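You operate a simulated robot arm through the tools that you are given. There is no shell and no other tool.

You are at the controls of a simulated robot arm. One attempt, no reset.

## Task
Test small compressor 26 on START; put it in the salvage tray if it shows OPEN, otherwise the reuse tray.
Fine: leave the tester off and the clip arm up. Set down upright: what you pick out. Where these are worked on the way, their far stop is far enough and under half their travel is too little: clip arm.
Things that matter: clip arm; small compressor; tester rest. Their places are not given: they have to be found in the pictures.

Only the result counts: the job must be done as asked and must still hold three seconds after the hand-in. Knocking over, shifting, dropping, spilling or breaking anything else fails it.

## Robot
A 7-joint arm with a three-finger gripper, fixed in place. Base frame: the origin is on the floor under the middle of its stand, x ahead of it, y to its left, z up; the work surface is at about z = 880. Lengths are in mm, angles in rad, forces in N, time in s.
With the tool pointing down near the work surface it reaches from about 100 to 880 mm from the base axis. Its first joint turns from -2.897 to 2.897 rad. Payload 2.94 kg.
Tool frame: the origin (TCP) lies between the finger pads and is the grasp point; the fingertips stand 30 mm ahead of it; z points along the fingers, y is the line along which they close. The gripper opens to 132 mm; its body begins 107 mm behind the TCP.
Orientation is that of the tool frame in the base frame, as a unit quaternion [w, x, y, z]. With the fingers straight down and closing along the base's y, the tool's x points along the base's -x, its y along +y and its z along -z.

## Interface
- The arm moves only by the tool servo_tool. Its argument "deltas" is a list of rows, each an object of numbers (a shift or turn left out is 0, a gripper value left out holds the last): "x", "y", "z": the shift along the tool's x, y, z in units of 40 mm (1.0 is 40 mm); "wx", "wy", "wz": the turn, a rotation vector about the tool's x, y, z in units of 5 degrees (1.0 is 5 degrees). In form: [{"x": .., "y": .., "z": .., "wx": .., "wy": .., "wz": ..}, ...]. A call has 1 to 20 rows; each row shifts and turns the commanded pose from where the row before left it, along the tool's axes as they then stand. "jaw" is the finger opening in mm, from 0 to 132, set as the call begins (left out, the last holds). A call with a number of a shift or a turn outside -1 to 1 is refused whole. Each row takes 0.2 s and may step no farther than 50 mm and 0.15 rad from the row before; otherwise, or with a gripper value out of range, the whole call is refused. A pose out of reach is approached as far as the arm can. The call stops where the force on the tool passes 70 N (or 10 N more than at its start, if that is more) or the arm is blocked; 0.2 s more then pass. The fingers move at their own pace (about 37.4 mm/s each) and stop on an object; they squeeze with about 32 N. The grip force told is the motor's: it shows also when the fingers shut on nothing. Time passes only in rows, and 0.2 s behind the last, so rows that do not move let the fingers close. The reply holds the time, the measured pose of the TCP, the force on the tool along the base axes, the opening and the grip force, in the units named above and with some noise, with the torque about the TCP (base axes, N m) and any sound that the robot's microphone picked up, and new pictures: "pictures" is both (left out), scene, wrist or none.
- Cameras (640 x 400 px; columns grow to the right, rows downward): "scene" is fixed at [399.5, -500.1, 1616.3]; the picture's right is [0.85, -0.52, 0.00], its down [-0.31, -0.51, -0.81] and it looks along [0.42, 0.69, -0.59] (base axes); focal length 214 px, centre (320, 200). "wrist" rides on the gripper at [72, 3, -144] in the tool frame; the picture's right is [-0.04, 1.00, 0.00], its down [-0.88, -0.04, -0.48] and it looks along [-0.48, -0.02, 0.88] (tool axes); focal length 256 px, centre (320, 200).
- lift_body(by): moves the trunk up (or, below 0, down) by that many mm; the arm rides with it, the base frame stays. It gives what a move gives, with no picture.
- point_at(camera, pixels): for up to 12 pixels [column, row] of the newest picture of that camera ("zoom" is the newest enlarged one), the place [x, y, z] in the base frame of the surface seen there, good to about 2 mm. No time passes.
- close_up(camera, box): a new picture of the part [left, top, right, bottom] of that camera's present view, enlarged. No time passes.
- hand_in(): hands the job in; it is judged then, once.

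Unless the task says otherwise, let go and move clear before handing in.

The tools are called after "Request:" as name(argument=value, ...) on one line, values as JSON. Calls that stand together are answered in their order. servo_tool: Moves the arm, as the interface text tells. Its arguments: {"type":"object","properties":{"deltas":{"type":"array","items":{"type":"object","properties":{"x":{"type":"number"},"y":{"type":"number"},"z":{"type":"number"},"wx":{"type":"number"},"wy":{"type":"number"},"wz":{"type":"number"}}}},"jaw":{"type":"number"},"pictures":{"type":"string","enum":["both","scene","wrist","none"]}},"required":["deltas"]} The other tools are called the same way: lift_body (by) moves the trunk up or down; point_at (camera, pixels) gives the place of the surface under pixels of a picture; close_up (camera, box) takes an enlarged picture of a part of a camera's view; hand_in () hands the job in.

At the start:

```text
time_s: 0.0
tool_pos: [579.9, 92.1, 1482.7]
orientation: [0.0, 0.0, 1.0, 0.0]
ft_force: [-1.0, -0.8, -0.6]
moment: [0.04, 0.03, 0.02]
width: 131.9
grasp_force: 0.1
trunk travel left (down, up): [-350.0, 190.0]
```

scene: 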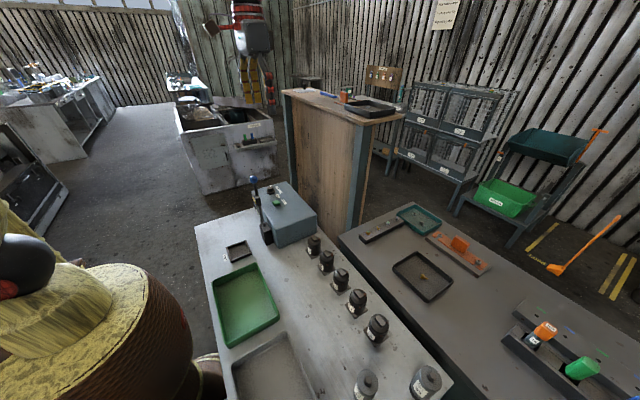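
wrist: 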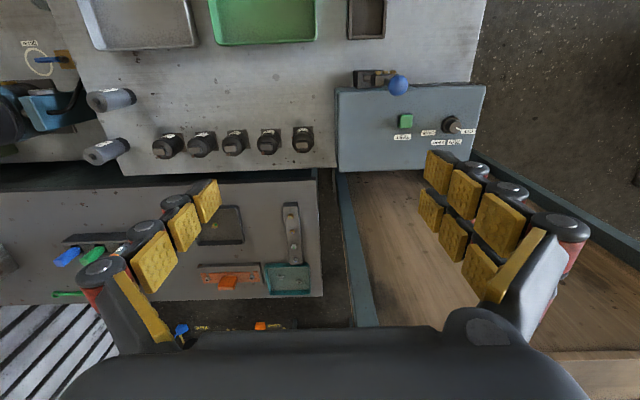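

The pictures show a workbench with a tester box (scene around 288,215), a row of black compressors (scene 313-377, 245-330), two grey ones, a green tray and a grey tray. I'll enlarge the relevant parts to read the labels.

Request:
close_up(camera="scene", box=[220, 160, 350, 270])

Request:
close_up(camera="scene", box=[200, 220, 460, 400])

Request:
close_up(camera="wrist", box=[330, 60, 490, 180])

Request:
close_up(camera="wrist", box=[80, 80, 340, 180])

```text
3.64 times, centred on (285, 215) of scene
```

zoom: 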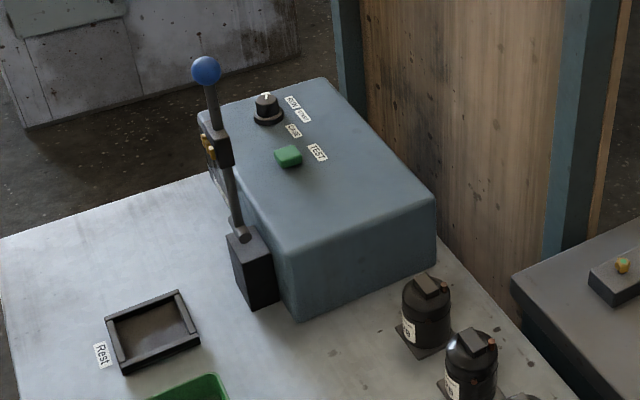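

```text
2.22 times, centred on (330, 310) of scene
```

zoom: 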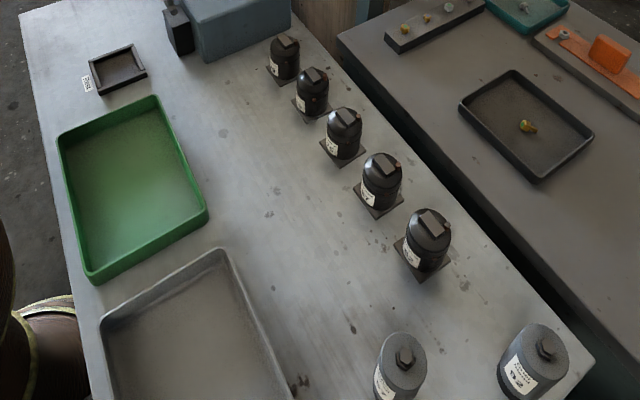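

```text
3.33 times, centred on (410, 120) of wrist
```

zoom: 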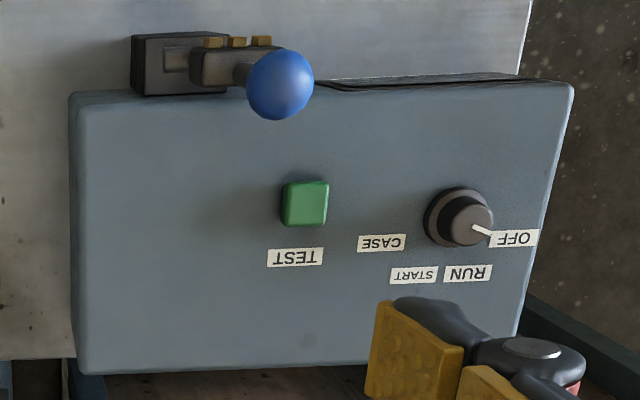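

```text
2.46 times, centred on (210, 130) of wrist
```

zoom: 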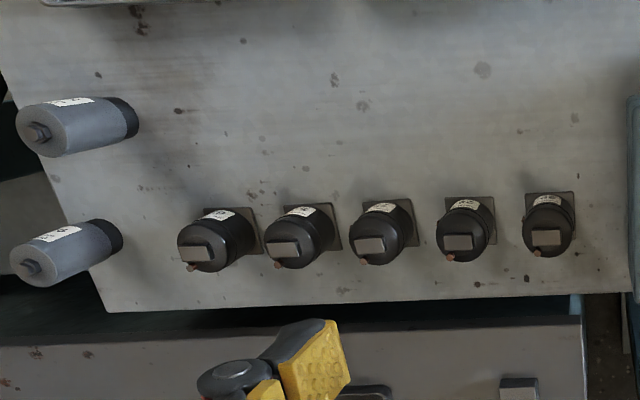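

The knob points at OFF, with labels RUN, START, CASE, and a green TEST button. I'll read the compressor numbers and tray labels with tighter enlargements.

Request:
close_up(camera="scene", box=[300, 228, 350, 258])

Request:
close_up(camera="scene", box=[310, 250, 360, 290])

Request:
close_up(camera="scene", box=[340, 280, 400, 350])

Request:
close_up(camera="scene", box=[340, 340, 460, 400])

Request:
close_up(camera="scene", box=[200, 250, 330, 400])

Request:
close_up(camera="wrist", box=[60, 0, 400, 70])

Request:
close_up(camera="scene", box=[420, 0, 480, 40])

Request:
close_up(camera="scene", box=[245, 170, 290, 215])

```text
12.80 times, centred on (325, 243) of scene
```

zoom: 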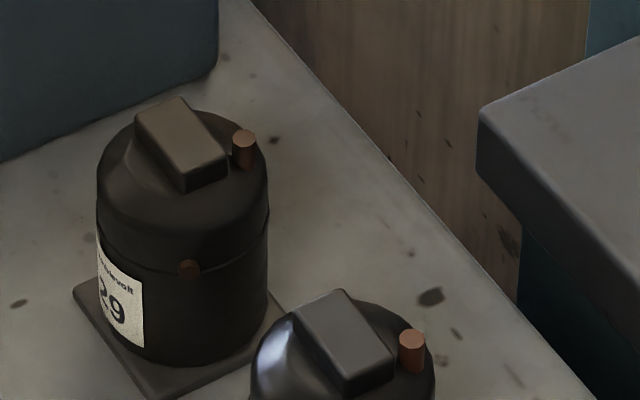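

```text
10.00 times, centred on (335, 270) of scene
```

zoom: 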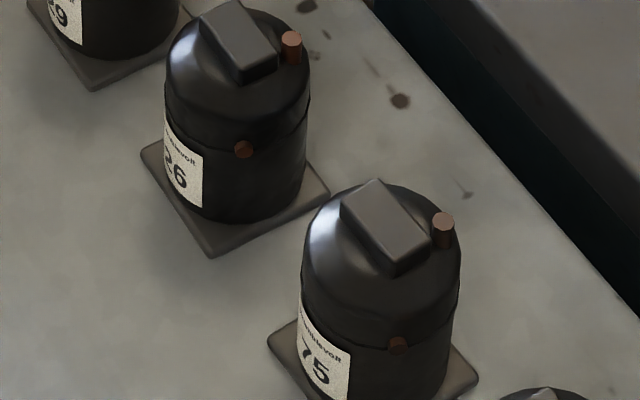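

```text
5.71 times, centred on (370, 315) of scene
```

zoom: 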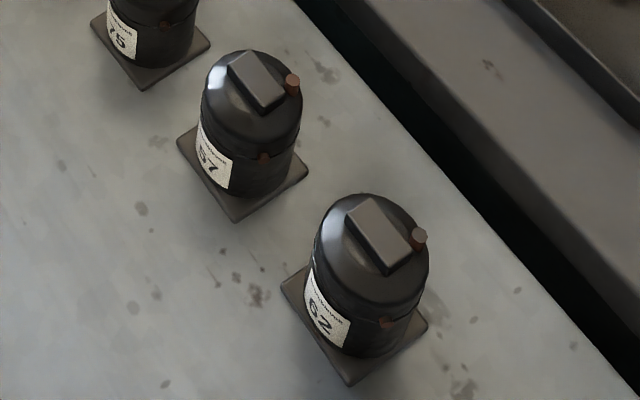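

```text
5.33 times, centred on (400, 370) of scene
```

zoom: 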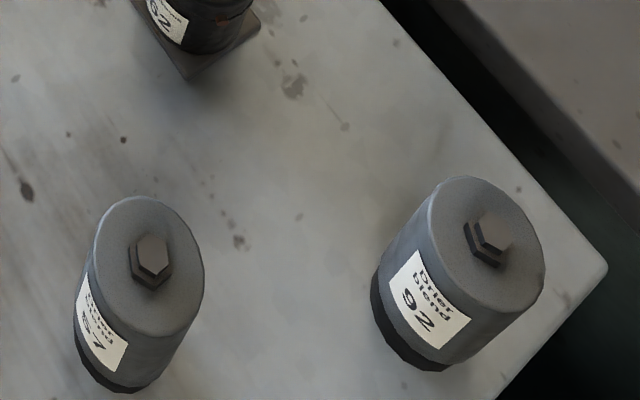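

```text
2.67 times, centred on (265, 325) of scene
```

zoom: 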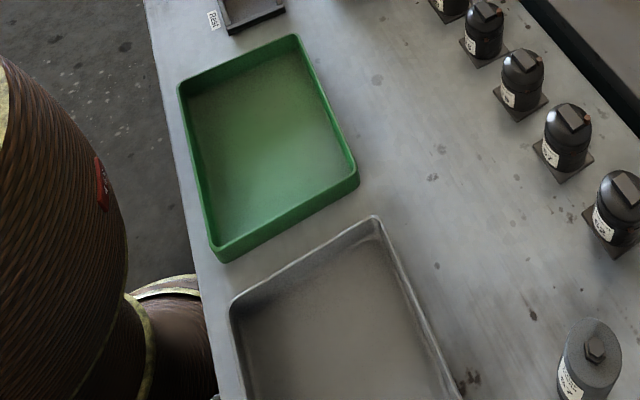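

```text
1.88 times, centred on (230, 35) of wrist
```

zoom: 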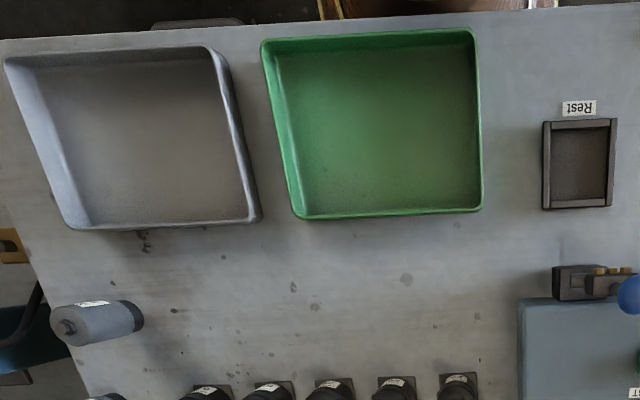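

```text
10.00 times, centred on (450, 20) of scene
```

zoom: 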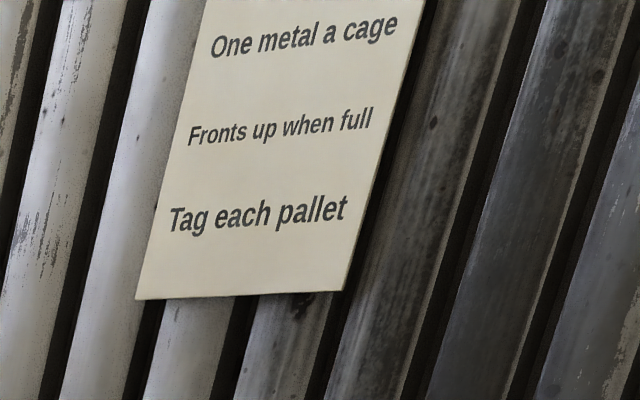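

```text
8.89 times, centred on (268, 192) of scene
```

zoom: 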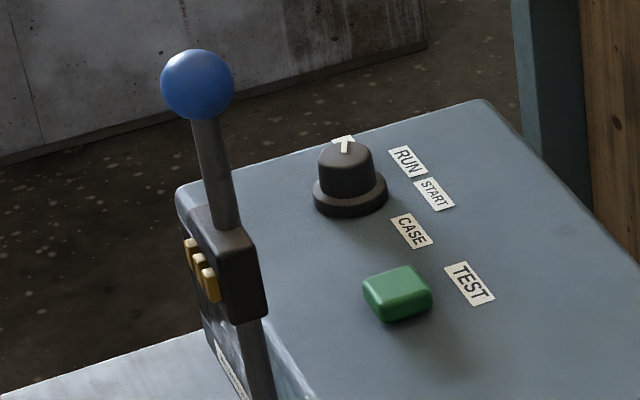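

Compressor 26 is the second from the tester (scene ~326,262). Now let me measure places of all the key things.

Request:
point_at(camera="scene", pixels=[[253, 180], [277, 203], [266, 190], [266, 235], [238, 251], [329, 254], [334, 273], [315, 266], [332, 280], [343, 268], [245, 305], [270, 370]])

Request:
point_at(camera="wrist", pixels=[[398, 85], [405, 121], [448, 124], [367, 75], [367, 15], [367, 38], [268, 143], [263, 134], [274, 154], [265, 20], [140, 20], [302, 140]])

Request:
close_up(camera="scene", box=[220, 200, 290, 270])

Request:
close_up(camera="wrist", box=[340, 60, 420, 110])

```text
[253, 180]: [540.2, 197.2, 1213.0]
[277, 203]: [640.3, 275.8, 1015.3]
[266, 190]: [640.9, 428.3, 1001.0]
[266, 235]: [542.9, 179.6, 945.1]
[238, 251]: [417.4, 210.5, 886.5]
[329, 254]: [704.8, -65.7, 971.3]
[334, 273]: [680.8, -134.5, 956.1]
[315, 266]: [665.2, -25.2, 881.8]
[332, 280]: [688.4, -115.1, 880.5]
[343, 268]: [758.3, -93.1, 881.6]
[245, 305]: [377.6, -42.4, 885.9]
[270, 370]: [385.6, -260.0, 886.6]
```

```text
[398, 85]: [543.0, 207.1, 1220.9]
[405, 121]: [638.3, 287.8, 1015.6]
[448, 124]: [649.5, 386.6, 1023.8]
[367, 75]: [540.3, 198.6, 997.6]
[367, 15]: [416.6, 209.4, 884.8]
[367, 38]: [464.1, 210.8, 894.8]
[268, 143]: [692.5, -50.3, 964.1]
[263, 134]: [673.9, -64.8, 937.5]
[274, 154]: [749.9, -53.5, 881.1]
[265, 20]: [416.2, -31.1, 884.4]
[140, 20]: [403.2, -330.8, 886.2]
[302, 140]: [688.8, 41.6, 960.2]
```

```text
5.71 times, centred on (255, 235) of scene
```

zoom: 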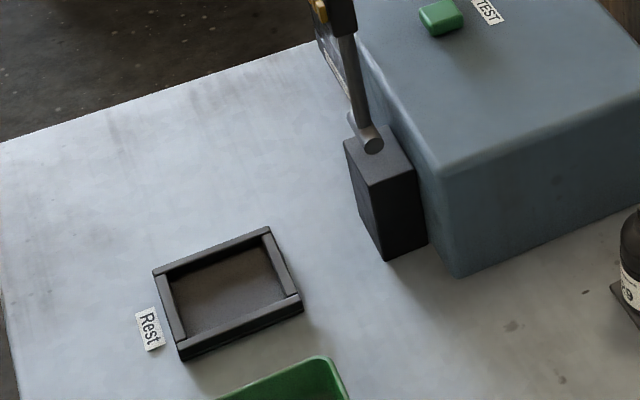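

```text
8.00 times, centred on (380, 85) of wrist
```

zoom: 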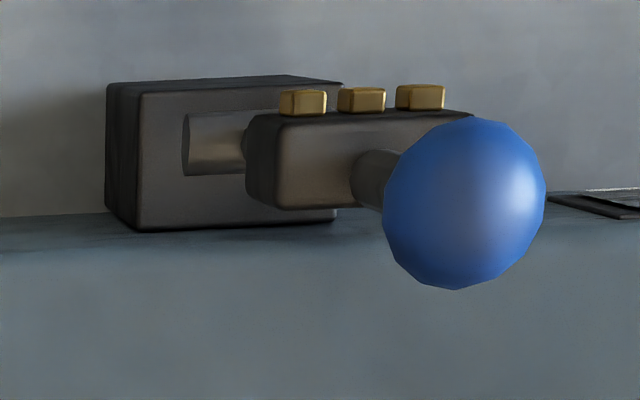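

Compressor 26 sits at about (692,-50), the rest at about (440,210), and the clip arm stands up with its ball at (542,205,1220). Tray labels and the tester's display aren't visible yet, so I'll move back toward the base and lower to look at the -x faces.

Request:
servo_tool(deltas=[{"x": 0.825, "y": -0.1, "z": 0.5}, {"x": 0.825, "y": -0.1, "z": 0.5}, {"x": 0.825, "y": -0.1, "z": 0.5}, {"x": 0.825, "y": -0.1, "z": 0.5}, {"x": 0.825, "y": -0.1, "z": 0.5}, {"x": 0.825, "y": -0.1, "z": 0.5}, {"x": 0.825, "y": -0.1, "z": 0.5}, {"x": 0.825, "y": -0.1, "z": 0.5}])

```text
time_s: 1.8
tool_pos: [315.7, 61.0, 1324.7]
orientation: [0.001, 0.0, 1.0, 0.0]
ft_force: [-0.7, 0.3, 0.5]
moment: [0.01, -0.04, 0.04]
width: 132.0
grasp_force: 0.1
trunk travel left (down, up): [-350.0, 190.0]
```

scene: 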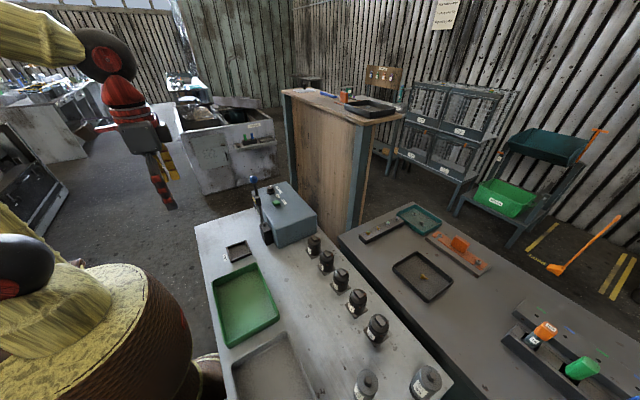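
wrist: 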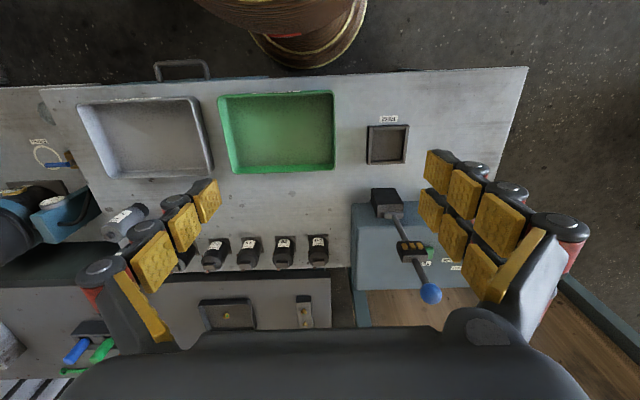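

The wrist view now shows the trays from near above. Let me enlarge the tray edges and the tester face.

Request:
close_up(camera="wrist", box=[60, 60, 350, 190])

Request:
close_up(camera="wrist", box=[340, 110, 480, 310])

Request:
close_up(camera="scene", box=[80, 20, 200, 220])

Request:
point_at(camera="wrist", pixels=[[385, 145], [370, 130], [402, 130], [404, 158], [372, 160], [385, 195], [412, 250], [399, 225], [222, 98], [333, 95], [333, 170], [235, 172]])

```text
2.21 times, centred on (205, 125) of wrist
```

zoom: 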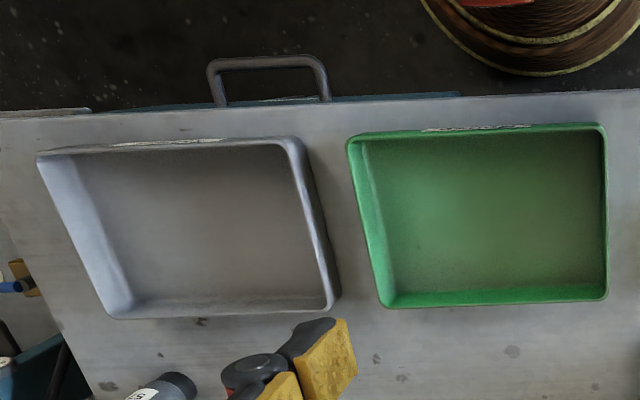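

```text
2.00 times, centred on (410, 210) of wrist
```

zoom: 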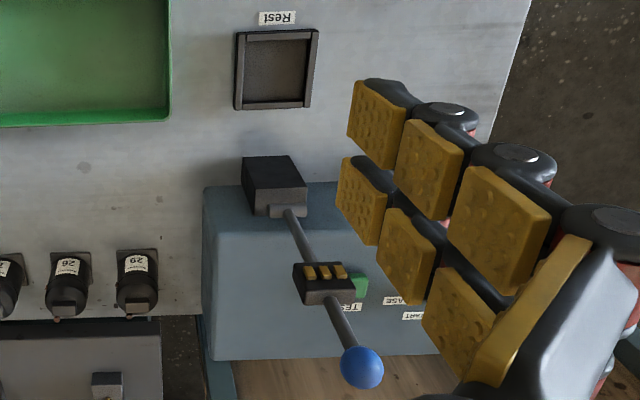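

```text
2.00 times, centred on (140, 120) of scene
```

zoom: 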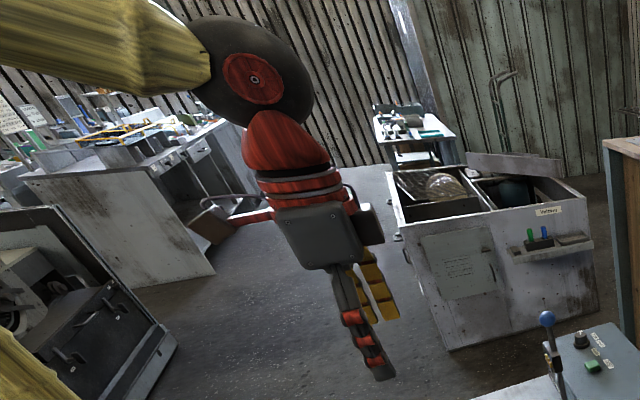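

```text
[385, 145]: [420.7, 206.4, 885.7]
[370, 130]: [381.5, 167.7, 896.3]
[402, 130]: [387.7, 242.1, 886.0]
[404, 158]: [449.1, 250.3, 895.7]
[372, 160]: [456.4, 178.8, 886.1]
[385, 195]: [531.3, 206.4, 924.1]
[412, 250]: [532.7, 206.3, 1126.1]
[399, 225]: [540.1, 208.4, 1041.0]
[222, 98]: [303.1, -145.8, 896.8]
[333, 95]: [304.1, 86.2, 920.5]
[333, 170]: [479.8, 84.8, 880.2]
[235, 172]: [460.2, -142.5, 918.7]
```

White label strips are just visible edge-on at the -x walls of both trays (wrist zoom ~ (160,143) and (475,128)). I'll check where the stand's column is, to know how far back I can bring the hand.

Request:
point_at(camera="wrist", pixels=[[310, 20], [310, 60], [270, 40], [350, 40], [365, 10], [180, 70], [165, 98], [165, 176], [86, 105], [205, 97], [400, 245], [412, 258]])

Request:
point_at(camera="scene", pixels=[[130, 300], [180, 320], [40, 300], [25, 255], [100, 60], [130, 130], [155, 150], [170, 140], [160, 190], [210, 380]])

```text
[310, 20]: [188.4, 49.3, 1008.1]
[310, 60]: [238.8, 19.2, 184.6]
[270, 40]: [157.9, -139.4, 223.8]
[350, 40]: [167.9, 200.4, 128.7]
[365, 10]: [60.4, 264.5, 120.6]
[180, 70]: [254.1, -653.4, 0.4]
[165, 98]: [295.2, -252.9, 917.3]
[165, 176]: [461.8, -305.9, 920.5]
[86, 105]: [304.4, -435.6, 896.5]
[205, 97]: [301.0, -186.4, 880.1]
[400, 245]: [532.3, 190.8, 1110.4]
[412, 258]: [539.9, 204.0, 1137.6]
```

```text
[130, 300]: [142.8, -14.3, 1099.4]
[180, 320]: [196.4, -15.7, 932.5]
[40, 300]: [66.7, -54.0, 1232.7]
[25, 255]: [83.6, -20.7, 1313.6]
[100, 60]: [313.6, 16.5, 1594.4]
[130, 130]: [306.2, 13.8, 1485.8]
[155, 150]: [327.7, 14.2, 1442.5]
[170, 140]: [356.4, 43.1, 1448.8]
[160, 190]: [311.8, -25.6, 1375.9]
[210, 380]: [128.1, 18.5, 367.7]
```

The column reaches x≈200 at bench height, so I'll come round its left side: to about (200,230,1060), with the tool yawed 45° so the wrist camera looks along (+x,-y) at the green tray's -x face.

Request:
servo_tool(deltas=[{"x": 0.36, "y": 0.53, "z": 0.83}, {"x": 0.36, "y": 0.53, "z": 0.83}, {"x": 0.36, "y": 0.53, "z": 0.83}, {"x": 0.36, "y": 0.53, "z": 0.83}, {"x": 0.36, "y": 0.53, "z": 0.83}, {"x": 0.36, "y": 0.53, "z": 0.83}, {"x": 0.36, "y": 0.53, "z": 0.83}, {"x": 0.36, "y": 0.53, "z": 0.83}, {"wz": 1}, {"wz": 1}, {"wz": 1}, {"wz": 1}, {"wz": 1}, {"wz": 1}, {"wz": 1}, {"wz": 1}, {"wz": 1}])

```text
time_s: 5.4
tool_pos: [201.5, 228.9, 1057.8]
orientation: [0.0, 0.383, 0.924, 0.0]
ft_force: [0.4, 0.5, 0.6]
moment: [0.01, 0.02, -0.02]
width: 132.0
grasp_force: 0.0
trunk travel left (down, up): [-350.0, 190.0]
```

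scene: 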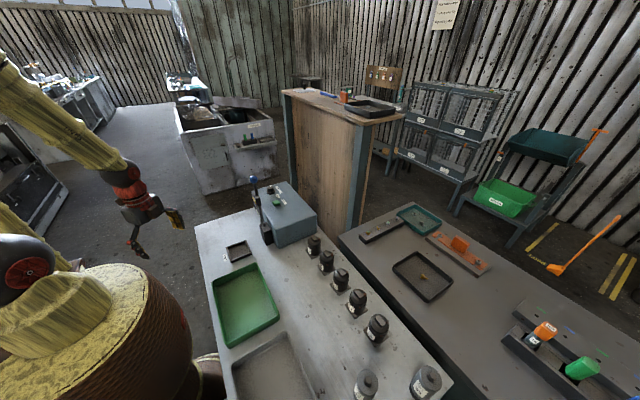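
wrist: 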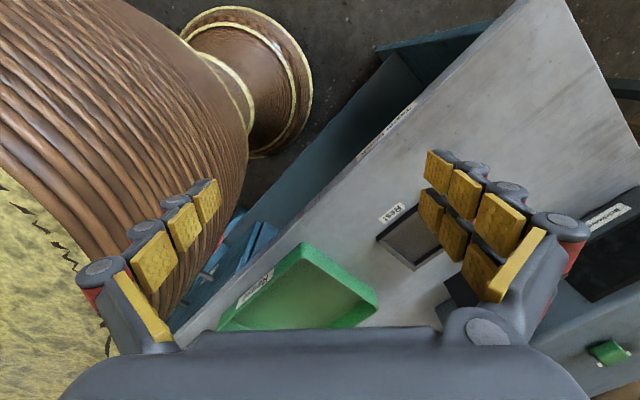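

Request:
close_up(camera="wrist", box=[230, 260, 290, 310])

Request:
close_up(camera="wrist", box=[340, 90, 440, 170])

Request:
close_up(camera="wrist", box=[560, 180, 640, 300])

Request:
point_at(camera="wrist", pixels=[[605, 218], [580, 228], [600, 250], [610, 350], [255, 290], [385, 135]])

```text
8.00 times, centred on (260, 285) of wrist
```

zoom: 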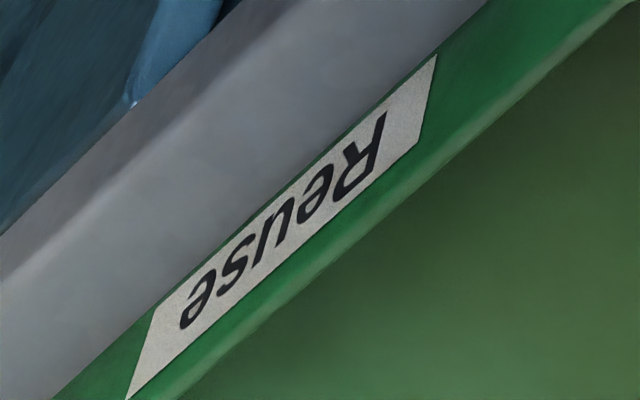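

```text
5.00 times, centred on (390, 130) of wrist
```

zoom: 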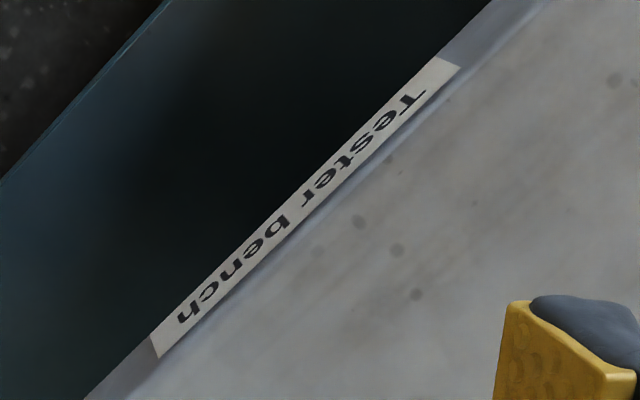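

```text
3.33 times, centred on (600, 240) of wrist
```

zoom: 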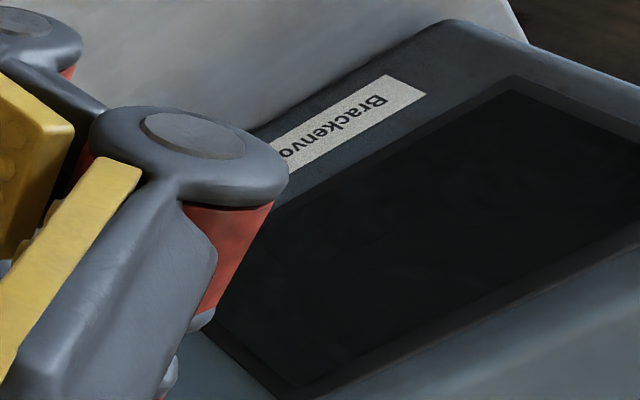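

```text
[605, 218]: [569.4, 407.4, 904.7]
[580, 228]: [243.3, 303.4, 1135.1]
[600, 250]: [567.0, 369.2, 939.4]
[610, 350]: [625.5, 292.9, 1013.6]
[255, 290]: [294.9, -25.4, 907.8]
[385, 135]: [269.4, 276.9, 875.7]
```

The green tray's label reads "Reuse"; the display is on the tester's -x face at about (567,370,940). Next I'll rise clear, turn so the fingers close along base x, and travel toward compressor 26.

Request:
servo_tool(deltas=[{"z": -0.9, "wz": 1}, {"z": -0.9, "wz": 1}, {"z": -0.9, "wz": 1}, {"z": -0.9, "wz": 1}, {"z": -0.9, "wz": 1}, {"z": -0.9, "wz": 1}, {"z": -0.9, "wz": 1}, {"wz": 1}, {"wz": 1}, {"x": -0.498, "y": 0.875}, {"x": -0.498, "y": 0.875}, {"x": -0.498, "y": 0.875}, {"x": -0.498, "y": 0.875}, {"x": -0.498, "y": 0.875}, {"x": -0.498, "y": 0.875}, {"x": -0.498, "y": 0.875}, {"x": -0.498, "y": 0.875}, {"x": -0.498, "y": 0.875}, {"x": -0.498, "y": 0.875}], jaw=90)

```text
time_s: 9.4
tool_pos: [552.9, 31.3, 1308.5]
orientation: [0.0, 0.706, 0.708, -0.001]
ft_force: [0.3, 0.4, -0.2]
moment: [0.0, 0.08, -0.02]
width: 89.6
grasp_force: 0.0
trunk travel left (down, up): [-350.0, 190.0]
```

scene: 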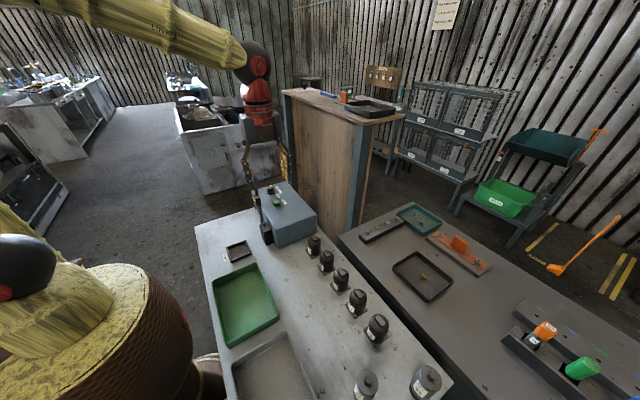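
wrist: 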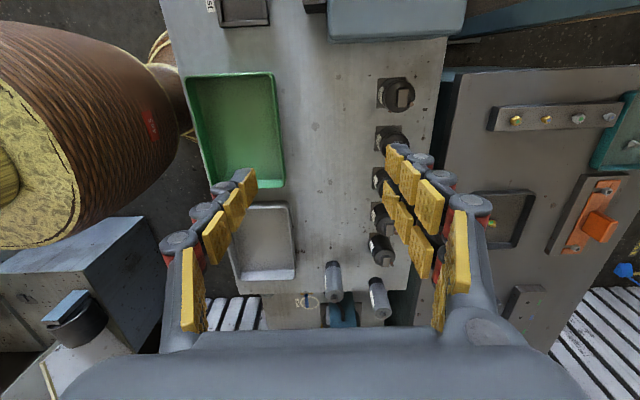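

The tool is now yawed with fingers along base x at (553,31,1308). I'll go over compressor 26 and lower to z≈1150 for an exact look.

Request:
servo_tool(deltas=[{"x": -0.508, "y": 0.869}, {"x": -0.508, "y": 0.869}, {"x": -0.508, "y": 0.869}, {"x": -0.508, "y": 0.869}, {"z": 0.9}, {"z": 0.9}, {"z": 0.9}, {"z": 0.9}])

```text
time_s: 11.2
tool_pos: [693.7, -50.3, 1165.7]
orientation: [0.0, 0.708, 0.707, 0.0]
ft_force: [0.7, 0.5, -0.2]
moment: [0.03, 0.06, -0.03]
width: 90.1
grasp_force: 0.1
trunk travel left (down, up): [-350.0, 190.0]
```

scene: 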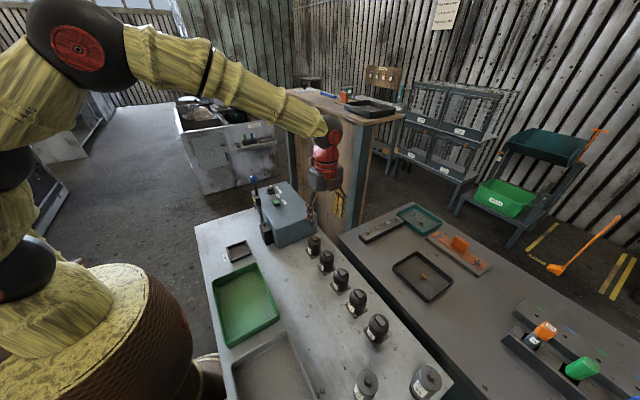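
wrist: 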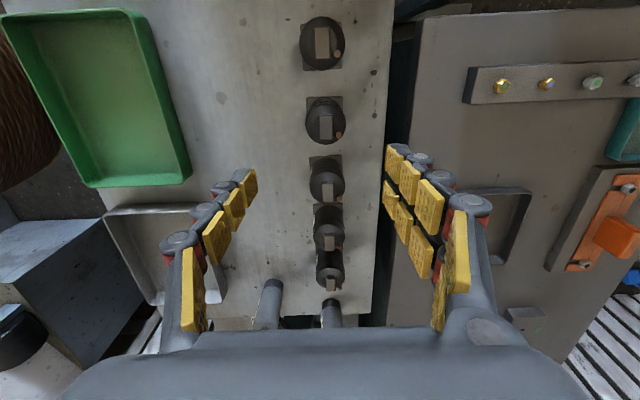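

Compressor 26 is now second from the top in the wrist picture (~(325,120)). I'll enlarge and measure its plate, body and top.

Request:
close_up(camera="wrist", box=[275, 80, 375, 160])

Request:
point_at(camera="wrist", pixels=[[326, 127], [320, 118], [332, 118], [319, 137], [332, 137], [308, 98], [341, 98], [307, 120], [345, 120], [325, 98], [325, 144], [336, 134]])

Request:
close_up(camera="scene", box=[290, 130, 370, 240])

```text
5.00 times, centred on (325, 120) of wrist
```

zoom: 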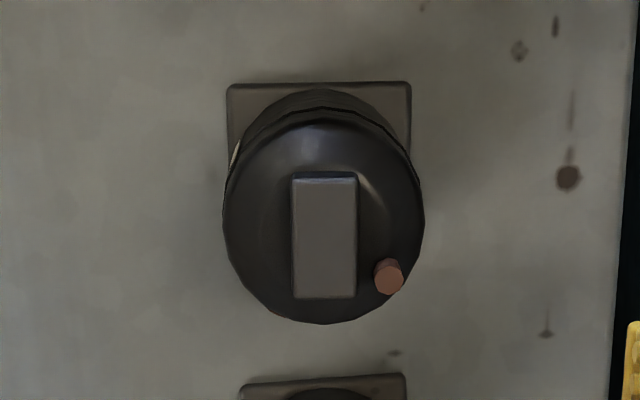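

```text
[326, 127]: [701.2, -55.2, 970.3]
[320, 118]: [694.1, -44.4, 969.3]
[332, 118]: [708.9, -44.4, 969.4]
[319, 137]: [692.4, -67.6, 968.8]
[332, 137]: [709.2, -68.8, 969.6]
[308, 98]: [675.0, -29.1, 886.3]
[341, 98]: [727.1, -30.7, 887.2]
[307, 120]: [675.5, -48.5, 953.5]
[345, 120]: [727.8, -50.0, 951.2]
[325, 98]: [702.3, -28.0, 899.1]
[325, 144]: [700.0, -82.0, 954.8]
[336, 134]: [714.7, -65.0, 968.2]
```

```text
3.64 times, centred on (330, 185) of scene
```

zoom: 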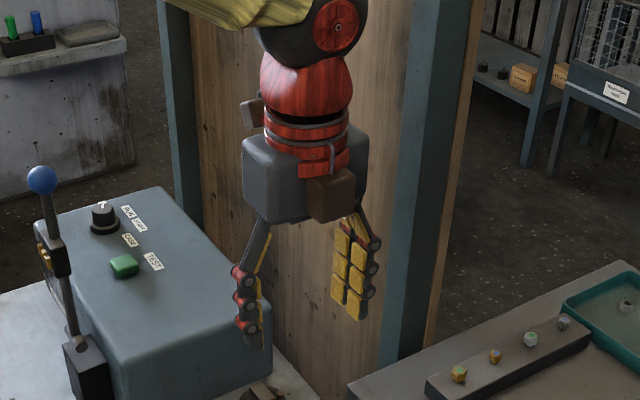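

Compressor 26's centre is about (701.5,-55), body ~54 mm across, top at z≈970. I'll centre over it and descend partway with the jaws at 90 mm, then check.

Request:
servo_tool(deltas=[{"x": -0.118, "y": 0.195, "z": 0.0}, {"z": 0.75}, {"z": 0.75}, {"z": 0.75}, {"z": 0.75}, {"z": 0.75}, {}])

```text
time_s: 12.8
tool_pos: [699.2, -56.7, 1014.3]
orientation: [0.0, 0.708, 0.707, 0.001]
ft_force: [0.4, 0.6, 0.4]
moment: [-0.02, -0.02, 0.02]
width: 90.2
grasp_force: 0.1
trunk travel left (down, up): [-350.0, 190.0]
```

scene: 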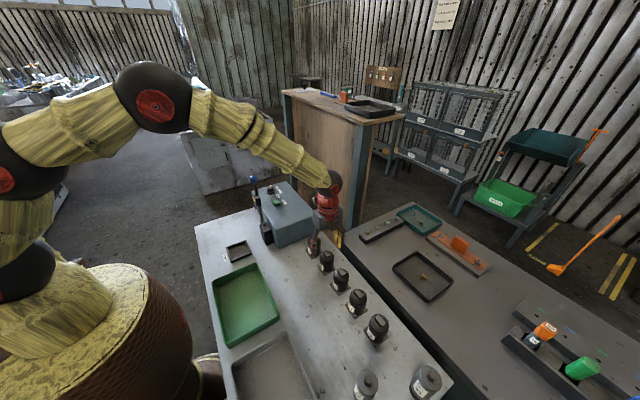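
wrist: 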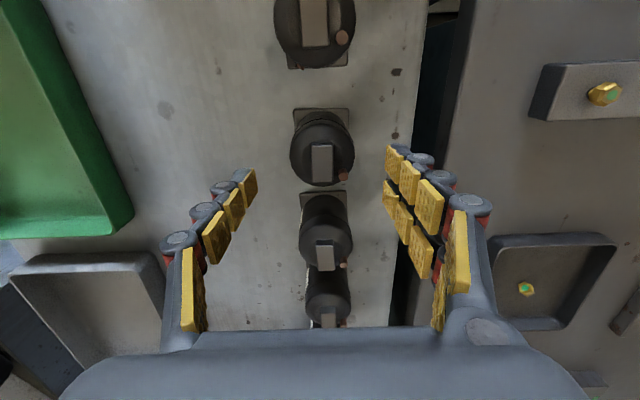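

Compressor 26's top box is at wrist (322,163), right where the TCP projects. I'll verify the centring numerically.

Request:
point_at(camera="wrist", pixels=[[322, 163], [291, 155], [353, 155], [322, 184], [315, 27], [322, 255], [295, 112], [348, 112]])

Request:
close_up(camera="wrist", box=[240, 80, 410, 200])

Request:
close_up(camera="scene", box=[280, 170, 380, 290])

```text
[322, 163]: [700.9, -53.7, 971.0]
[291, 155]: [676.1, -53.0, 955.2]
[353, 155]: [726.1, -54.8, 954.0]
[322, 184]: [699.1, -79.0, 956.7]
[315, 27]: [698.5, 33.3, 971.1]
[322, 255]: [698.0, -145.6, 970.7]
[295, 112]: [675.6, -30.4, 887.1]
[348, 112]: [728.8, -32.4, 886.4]
```

```text
3.33 times, centred on (325, 140) of wrist
```

zoom: 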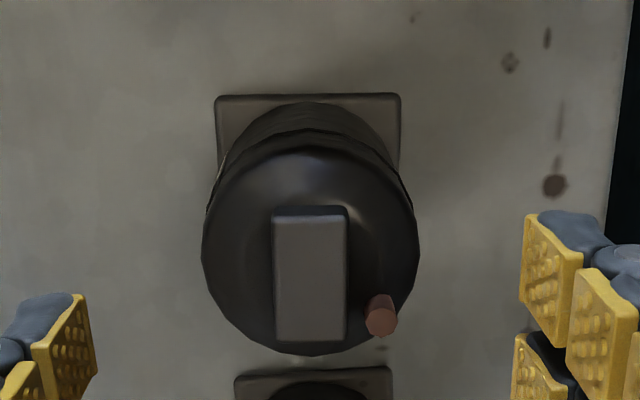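

```text
3.33 times, centred on (330, 230) of scene
```

zoom: 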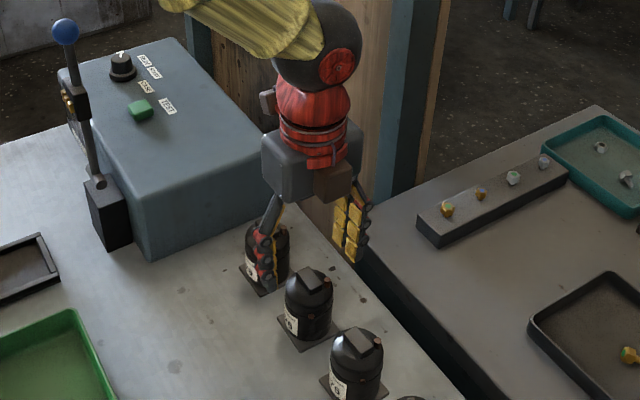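

Centre is (701,-55); the hand is within 2 mm. I'll nudge and descend to TCP z≈926, watching force.

Request:
servo_tool(deltas=[{"x": 0.04, "y": 0.04, "z": 0.3}, {"z": 0.5}, {"z": 0.5}, {"z": 0.5}, {"z": 0.4}, {}])

```text
time_s: 14.2
tool_pos: [699.1, -54.9, 927.3]
orientation: [0.0, 0.707, 0.708, -0.001]
ft_force: [0.0, -0.6, 0.0]
moment: [0.04, 0.03, 0.01]
width: 90.1
grasp_force: 0.1
trunk travel left (down, up): [-350.0, 190.0]
```

scene: 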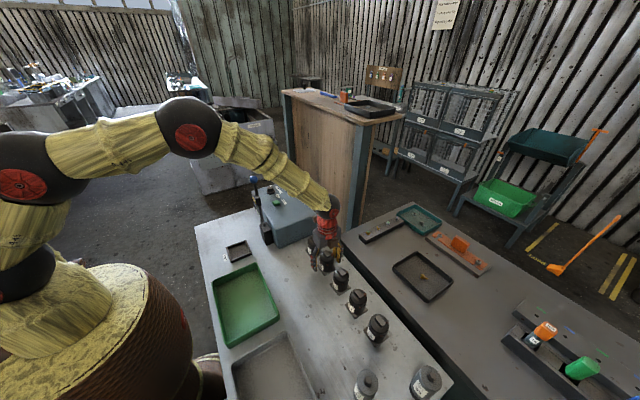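
wrist: 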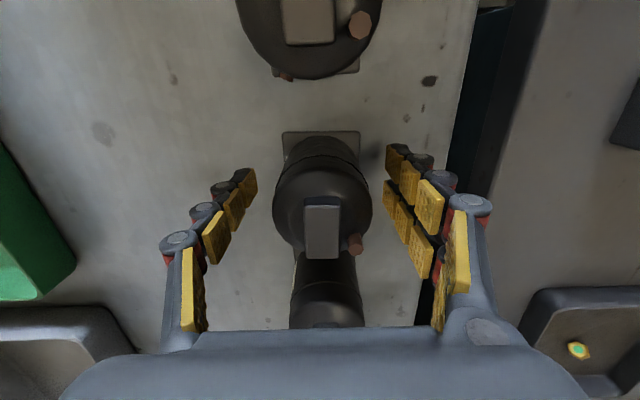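

The body sits between the fingers (wrist 322,220) with margin on both sides. Closing the fingers now.

Request:
servo_tool(deltas=[{}, {}, {}, {}, {}, {}], jaw=30)

```text
time_s: 15.6
tool_pos: [699.4, -53.9, 928.2]
orientation: [-0.001, 0.707, 0.707, 0.0]
ft_force: [2.5, 0.0, 1.7]
moment: [-0.02, -0.09, -0.01]
width: 54.5
grasp_force: 32.1
trunk travel left (down, up): [-350.0, 190.0]
```

scene: 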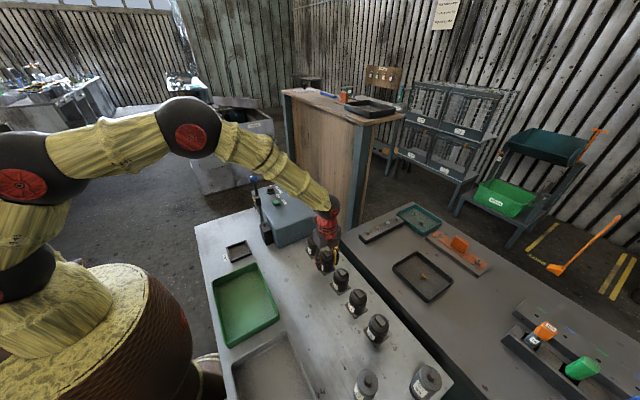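
wrist: 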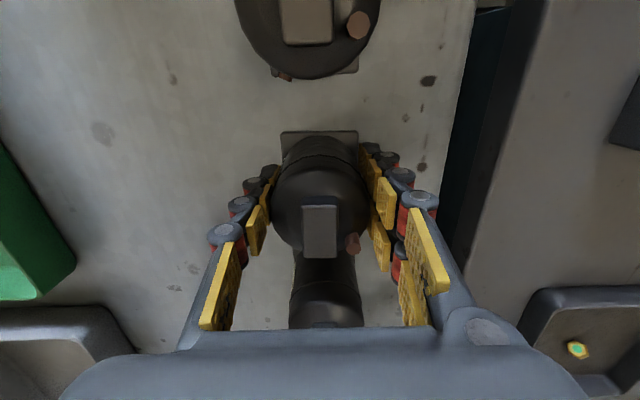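

Gripped at 54.5 mm with 32 N. Before lifting, I'll measure the rest precisely through a scene enlargement.

Request:
close_up(camera="scene", box=[218, 232, 258, 272])

```text
10.00 times, centred on (238, 252) of scene
```

zoom: 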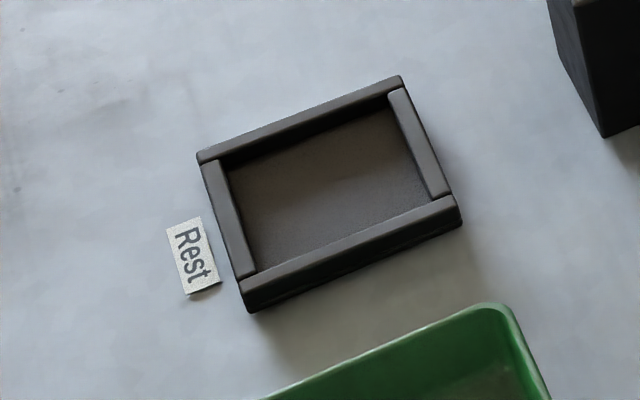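

Request:
point_at(camera="zoom", pixels=[[222, 220], [236, 210], [409, 110], [420, 140], [310, 127], [345, 245], [248, 268], [437, 190], [320, 180], [200, 160], [247, 290], [455, 205]])

```text
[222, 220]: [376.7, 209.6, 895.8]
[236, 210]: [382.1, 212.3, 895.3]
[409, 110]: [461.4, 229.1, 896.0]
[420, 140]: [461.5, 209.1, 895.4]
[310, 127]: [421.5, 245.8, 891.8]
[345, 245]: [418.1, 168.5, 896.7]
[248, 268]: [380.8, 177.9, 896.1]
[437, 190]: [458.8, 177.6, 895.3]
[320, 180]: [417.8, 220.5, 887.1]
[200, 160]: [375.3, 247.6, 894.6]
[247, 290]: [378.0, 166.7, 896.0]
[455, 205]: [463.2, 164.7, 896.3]
```

The rest is about x 375–465, y 164–249 outside, walls to z≈896, floor ≈887, so centre ≈(420,207). Let me measure the clip arm pivot, contacts and ball too.

Request:
close_up(camera="scene", box=[240, 170, 290, 250])

```text
5.00 times, centred on (265, 210) of scene
```

zoom: 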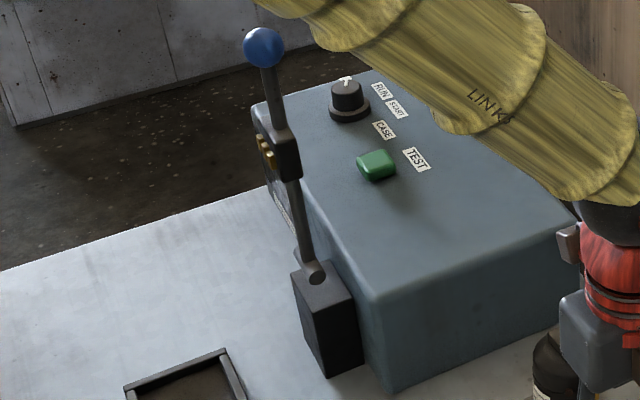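

Request:
point_at(camera="zoom", pixels=[[263, 48], [263, 32], [246, 50], [282, 50], [288, 160], [270, 160], [262, 150], [273, 165], [316, 275], [300, 210], [285, 135], [350, 70]])

Request:
point_at(camera="zoom", pixels=[[300, 290], [330, 290], [332, 345], [350, 300], [350, 100], [340, 80], [365, 110], [375, 165], [383, 92], [398, 108], [383, 130], [415, 160]])

```text
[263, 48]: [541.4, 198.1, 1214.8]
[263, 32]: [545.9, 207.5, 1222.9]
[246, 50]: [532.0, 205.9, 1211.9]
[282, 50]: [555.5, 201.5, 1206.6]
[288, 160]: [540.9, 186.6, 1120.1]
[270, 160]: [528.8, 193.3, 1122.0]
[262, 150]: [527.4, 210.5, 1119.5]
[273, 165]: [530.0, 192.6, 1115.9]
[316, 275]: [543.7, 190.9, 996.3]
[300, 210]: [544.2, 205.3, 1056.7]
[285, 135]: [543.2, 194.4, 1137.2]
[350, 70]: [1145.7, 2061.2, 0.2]
```

```text
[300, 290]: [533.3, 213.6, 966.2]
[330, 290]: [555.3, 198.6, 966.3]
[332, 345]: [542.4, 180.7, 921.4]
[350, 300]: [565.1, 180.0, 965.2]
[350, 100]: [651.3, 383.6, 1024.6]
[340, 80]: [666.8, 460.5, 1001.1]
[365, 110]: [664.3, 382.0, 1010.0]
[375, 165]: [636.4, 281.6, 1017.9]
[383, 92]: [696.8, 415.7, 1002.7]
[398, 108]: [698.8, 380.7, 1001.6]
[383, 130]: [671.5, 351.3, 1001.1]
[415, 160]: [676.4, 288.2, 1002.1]
```

Pivot is at about (544,·,996), ball centre ≈(544,208,1210), contacts 124 mm from the pivot, so they land over the rest centre (420,207). Now lift compressor 26 straight up.

Request:
servo_tool(deltas=[{"z": -0.2}, {"z": -0.4}, {"z": -0.6}, {"z": -0.75}, {"z": -0.75}, {"z": -0.75}, {"z": -0.75}, {"z": -0.75}, {}])

```text
time_s: 17.6
tool_pos: [700.8, -54.6, 1124.8]
orientation: [0.0, 0.707, 0.707, -0.001]
ft_force: [-1.2, 0.6, -6.3]
moment: [0.0, -0.01, 0.0]
width: 53.9
grasp_force: 31.8
trunk travel left (down, up): [-350.0, 190.0]
```

scene: 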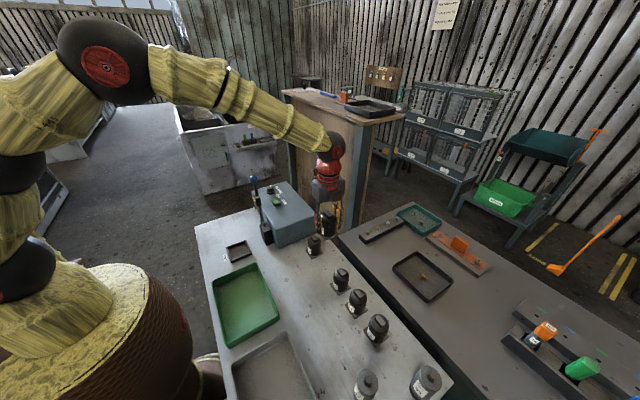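
wrist: 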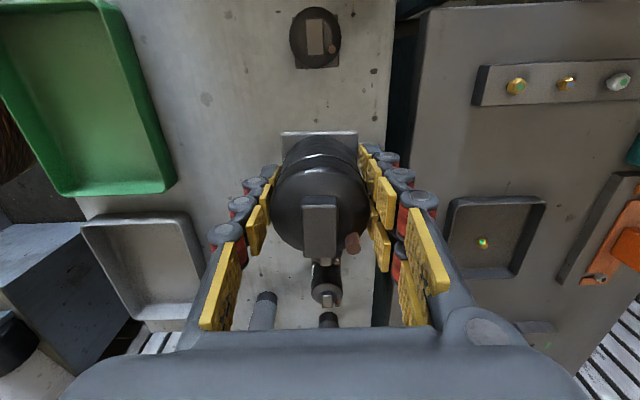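

Compressor 26 is up (6 N weight, others untouched). Now carry it along -x, then +y to above the rest.

Request:
servo_tool(deltas=[{"y": -0.6}, {"y": -0.95}, {"y": -0.95}, {"y": -0.95}, {"y": -0.95}, {"y": -0.95}, {"y": -0.95}, {"y": -0.72}, {"x": 0.5}, {"x": 0.95}, {"x": 0.95}, {"x": 0.95}, {"x": 0.95}, {"x": 0.95}, {"x": 0.9}, {"x": 0.41}, {}])

```text
time_s: 21.2
tool_pos: [419.2, 209.2, 1124.4]
orientation: [0.0, 0.707, 0.707, 0.0]
ft_force: [-0.4, 0.2, -5.5]
moment: [-0.01, 0.01, 0.01]
width: 54.1
grasp_force: 32.1
trunk travel left (down, up): [-350.0, 190.0]
```

scene: 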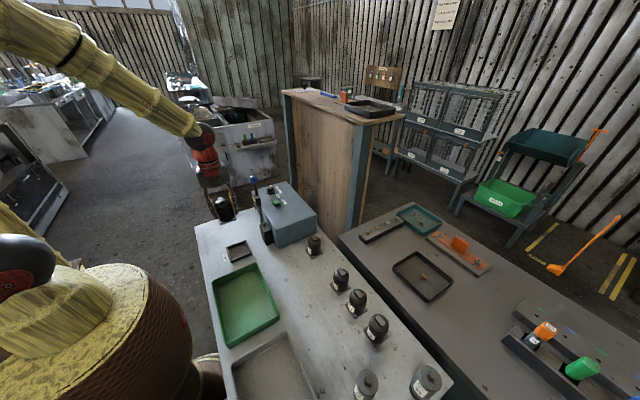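
wrist: 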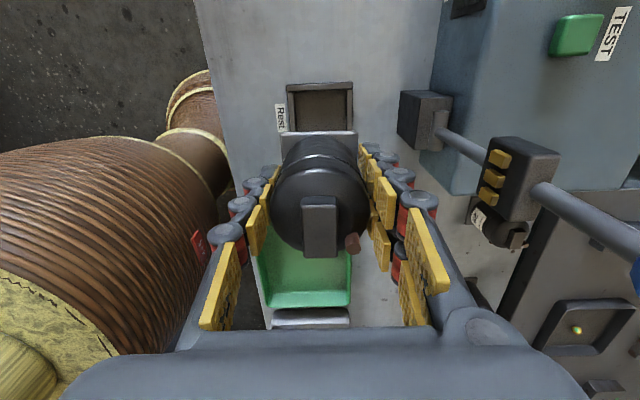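

The rest is directly below in the wrist view (~(320,105)). Check clearance to the clip arm with an enlargement before descending.

Request:
close_up(camera="scene", box=[180, 120, 310, 270])

Request:
point_at(camera="wrist", pixels=[[288, 100], [352, 100], [320, 84], [293, 95], [347, 95], [335, 90], [319, 225], [285, 140], [355, 140]])

```text
2.67 times, centred on (245, 195) of scene
```

zoom: 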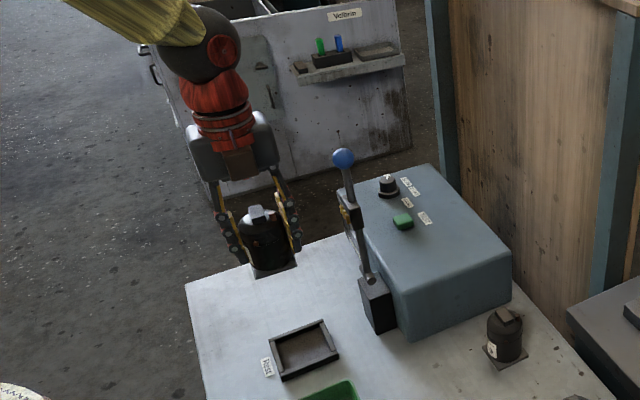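

```text
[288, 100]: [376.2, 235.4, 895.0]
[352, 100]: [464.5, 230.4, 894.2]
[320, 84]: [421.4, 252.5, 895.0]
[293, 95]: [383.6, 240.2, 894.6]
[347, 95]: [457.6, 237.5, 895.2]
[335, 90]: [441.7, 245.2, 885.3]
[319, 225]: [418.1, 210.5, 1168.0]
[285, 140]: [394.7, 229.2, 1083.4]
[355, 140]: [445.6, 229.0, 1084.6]
```

The plate (x 394–446) lines up with the rest opening (x 385–456). Descending gently into the rest.

Request:
servo_tool(deltas=[{"z": 0.6}, {"z": 0.8}, {"z": 0.8}, {"z": 0.8}, {"z": 0.7}, {"z": 0.4}, {"z": 0.25}, {"z": 0.15}, {}])

```text
time_s: 23.2
tool_pos: [417.9, 208.6, 946.8]
orientation: [0.001, 0.707, 0.707, 0.0]
ft_force: [0.1, -0.5, -5.9]
moment: [0.0, -0.03, -0.02]
width: 53.9
grasp_force: 31.6
trunk travel left (down, up): [-350.0, 190.0]
```

scene: 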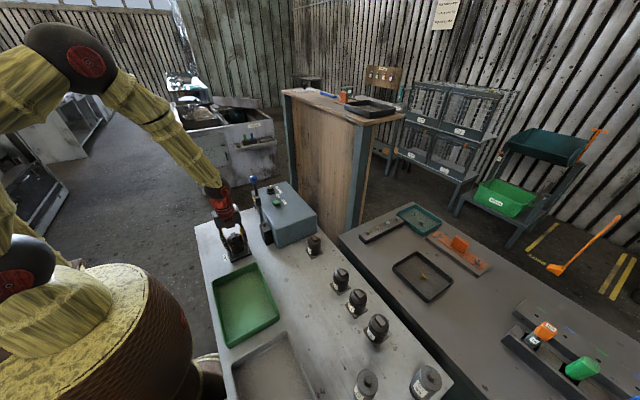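
wrist: 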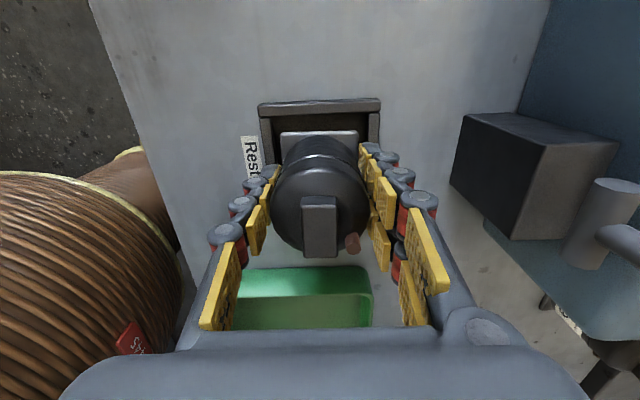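

Hovering ~12 mm above the floor of the rest. Check plate alignment within the frame.

Request:
close_up(camera="wrist", box=[240, 90, 400, 200])

Request:
close_up(camera="scene", box=[205, 190, 275, 275])

Request:
point_at(camera="wrist", pixels=[[281, 133], [358, 133], [320, 133], [270, 110], [371, 110], [320, 105]])

```text
3.64 times, centred on (320, 145) of wrist
```

zoom: 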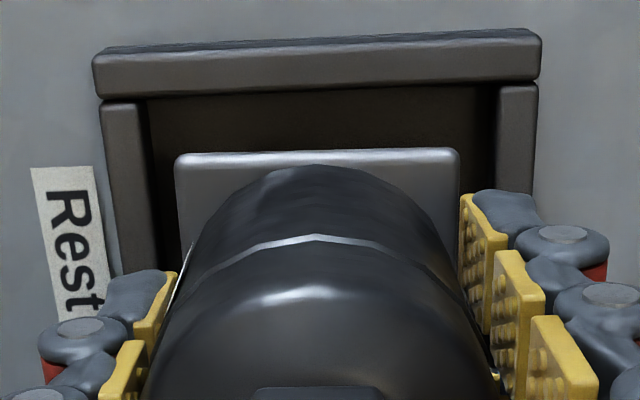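

```text
4.71 times, centred on (240, 232) of scene
```

zoom: 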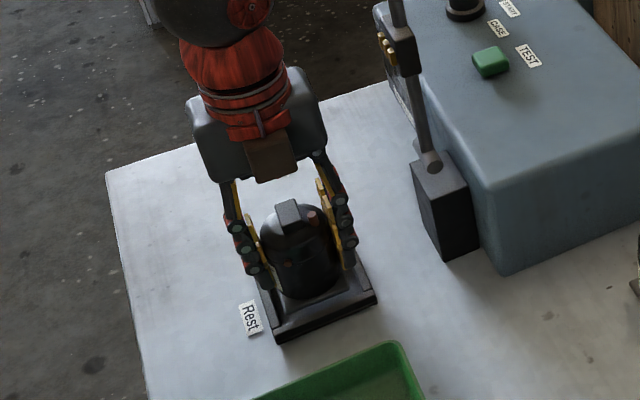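

```text
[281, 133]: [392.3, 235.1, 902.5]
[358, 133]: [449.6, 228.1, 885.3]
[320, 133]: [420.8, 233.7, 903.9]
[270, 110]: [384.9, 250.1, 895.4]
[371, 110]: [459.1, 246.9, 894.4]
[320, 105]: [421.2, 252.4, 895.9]
```

Plate is centred in the frame (y centre ≈207, x≈420). Lower the last ~11 mm in small steps.

Request:
servo_tool(deltas=[{"z": 0.1}, {"z": 0.08}, {"z": 0.05}, {"z": 0.03}, {}], pictures="none")

```text
time_s: 24.4
tool_pos: [420.0, 208.9, 935.0]
orientation: [0.0, 0.707, 0.707, 0.0]
ft_force: [0.0, 0.5, -5.2]
moment: [0.03, -0.02, 0.01]
width: 54.4
grasp_force: 32.0
trunk travel left (down, up): [-350.0, 190.0]
```

Request:
servo_tool(deltas=[{"z": 0.03}, {"z": 0.025}, {}], pictures="none")

```text
time_s: 25.2
tool_pos: [419.5, 209.4, 932.8]
orientation: [-0.001, 0.707, 0.707, 0.0]
ft_force: [-0.8, 1.3, -1.8]
moment: [0.03, 0.15, -0.08]
width: 53.8
grasp_force: 32.1
trunk travel left (down, up): [-350.0, 190.0]
```

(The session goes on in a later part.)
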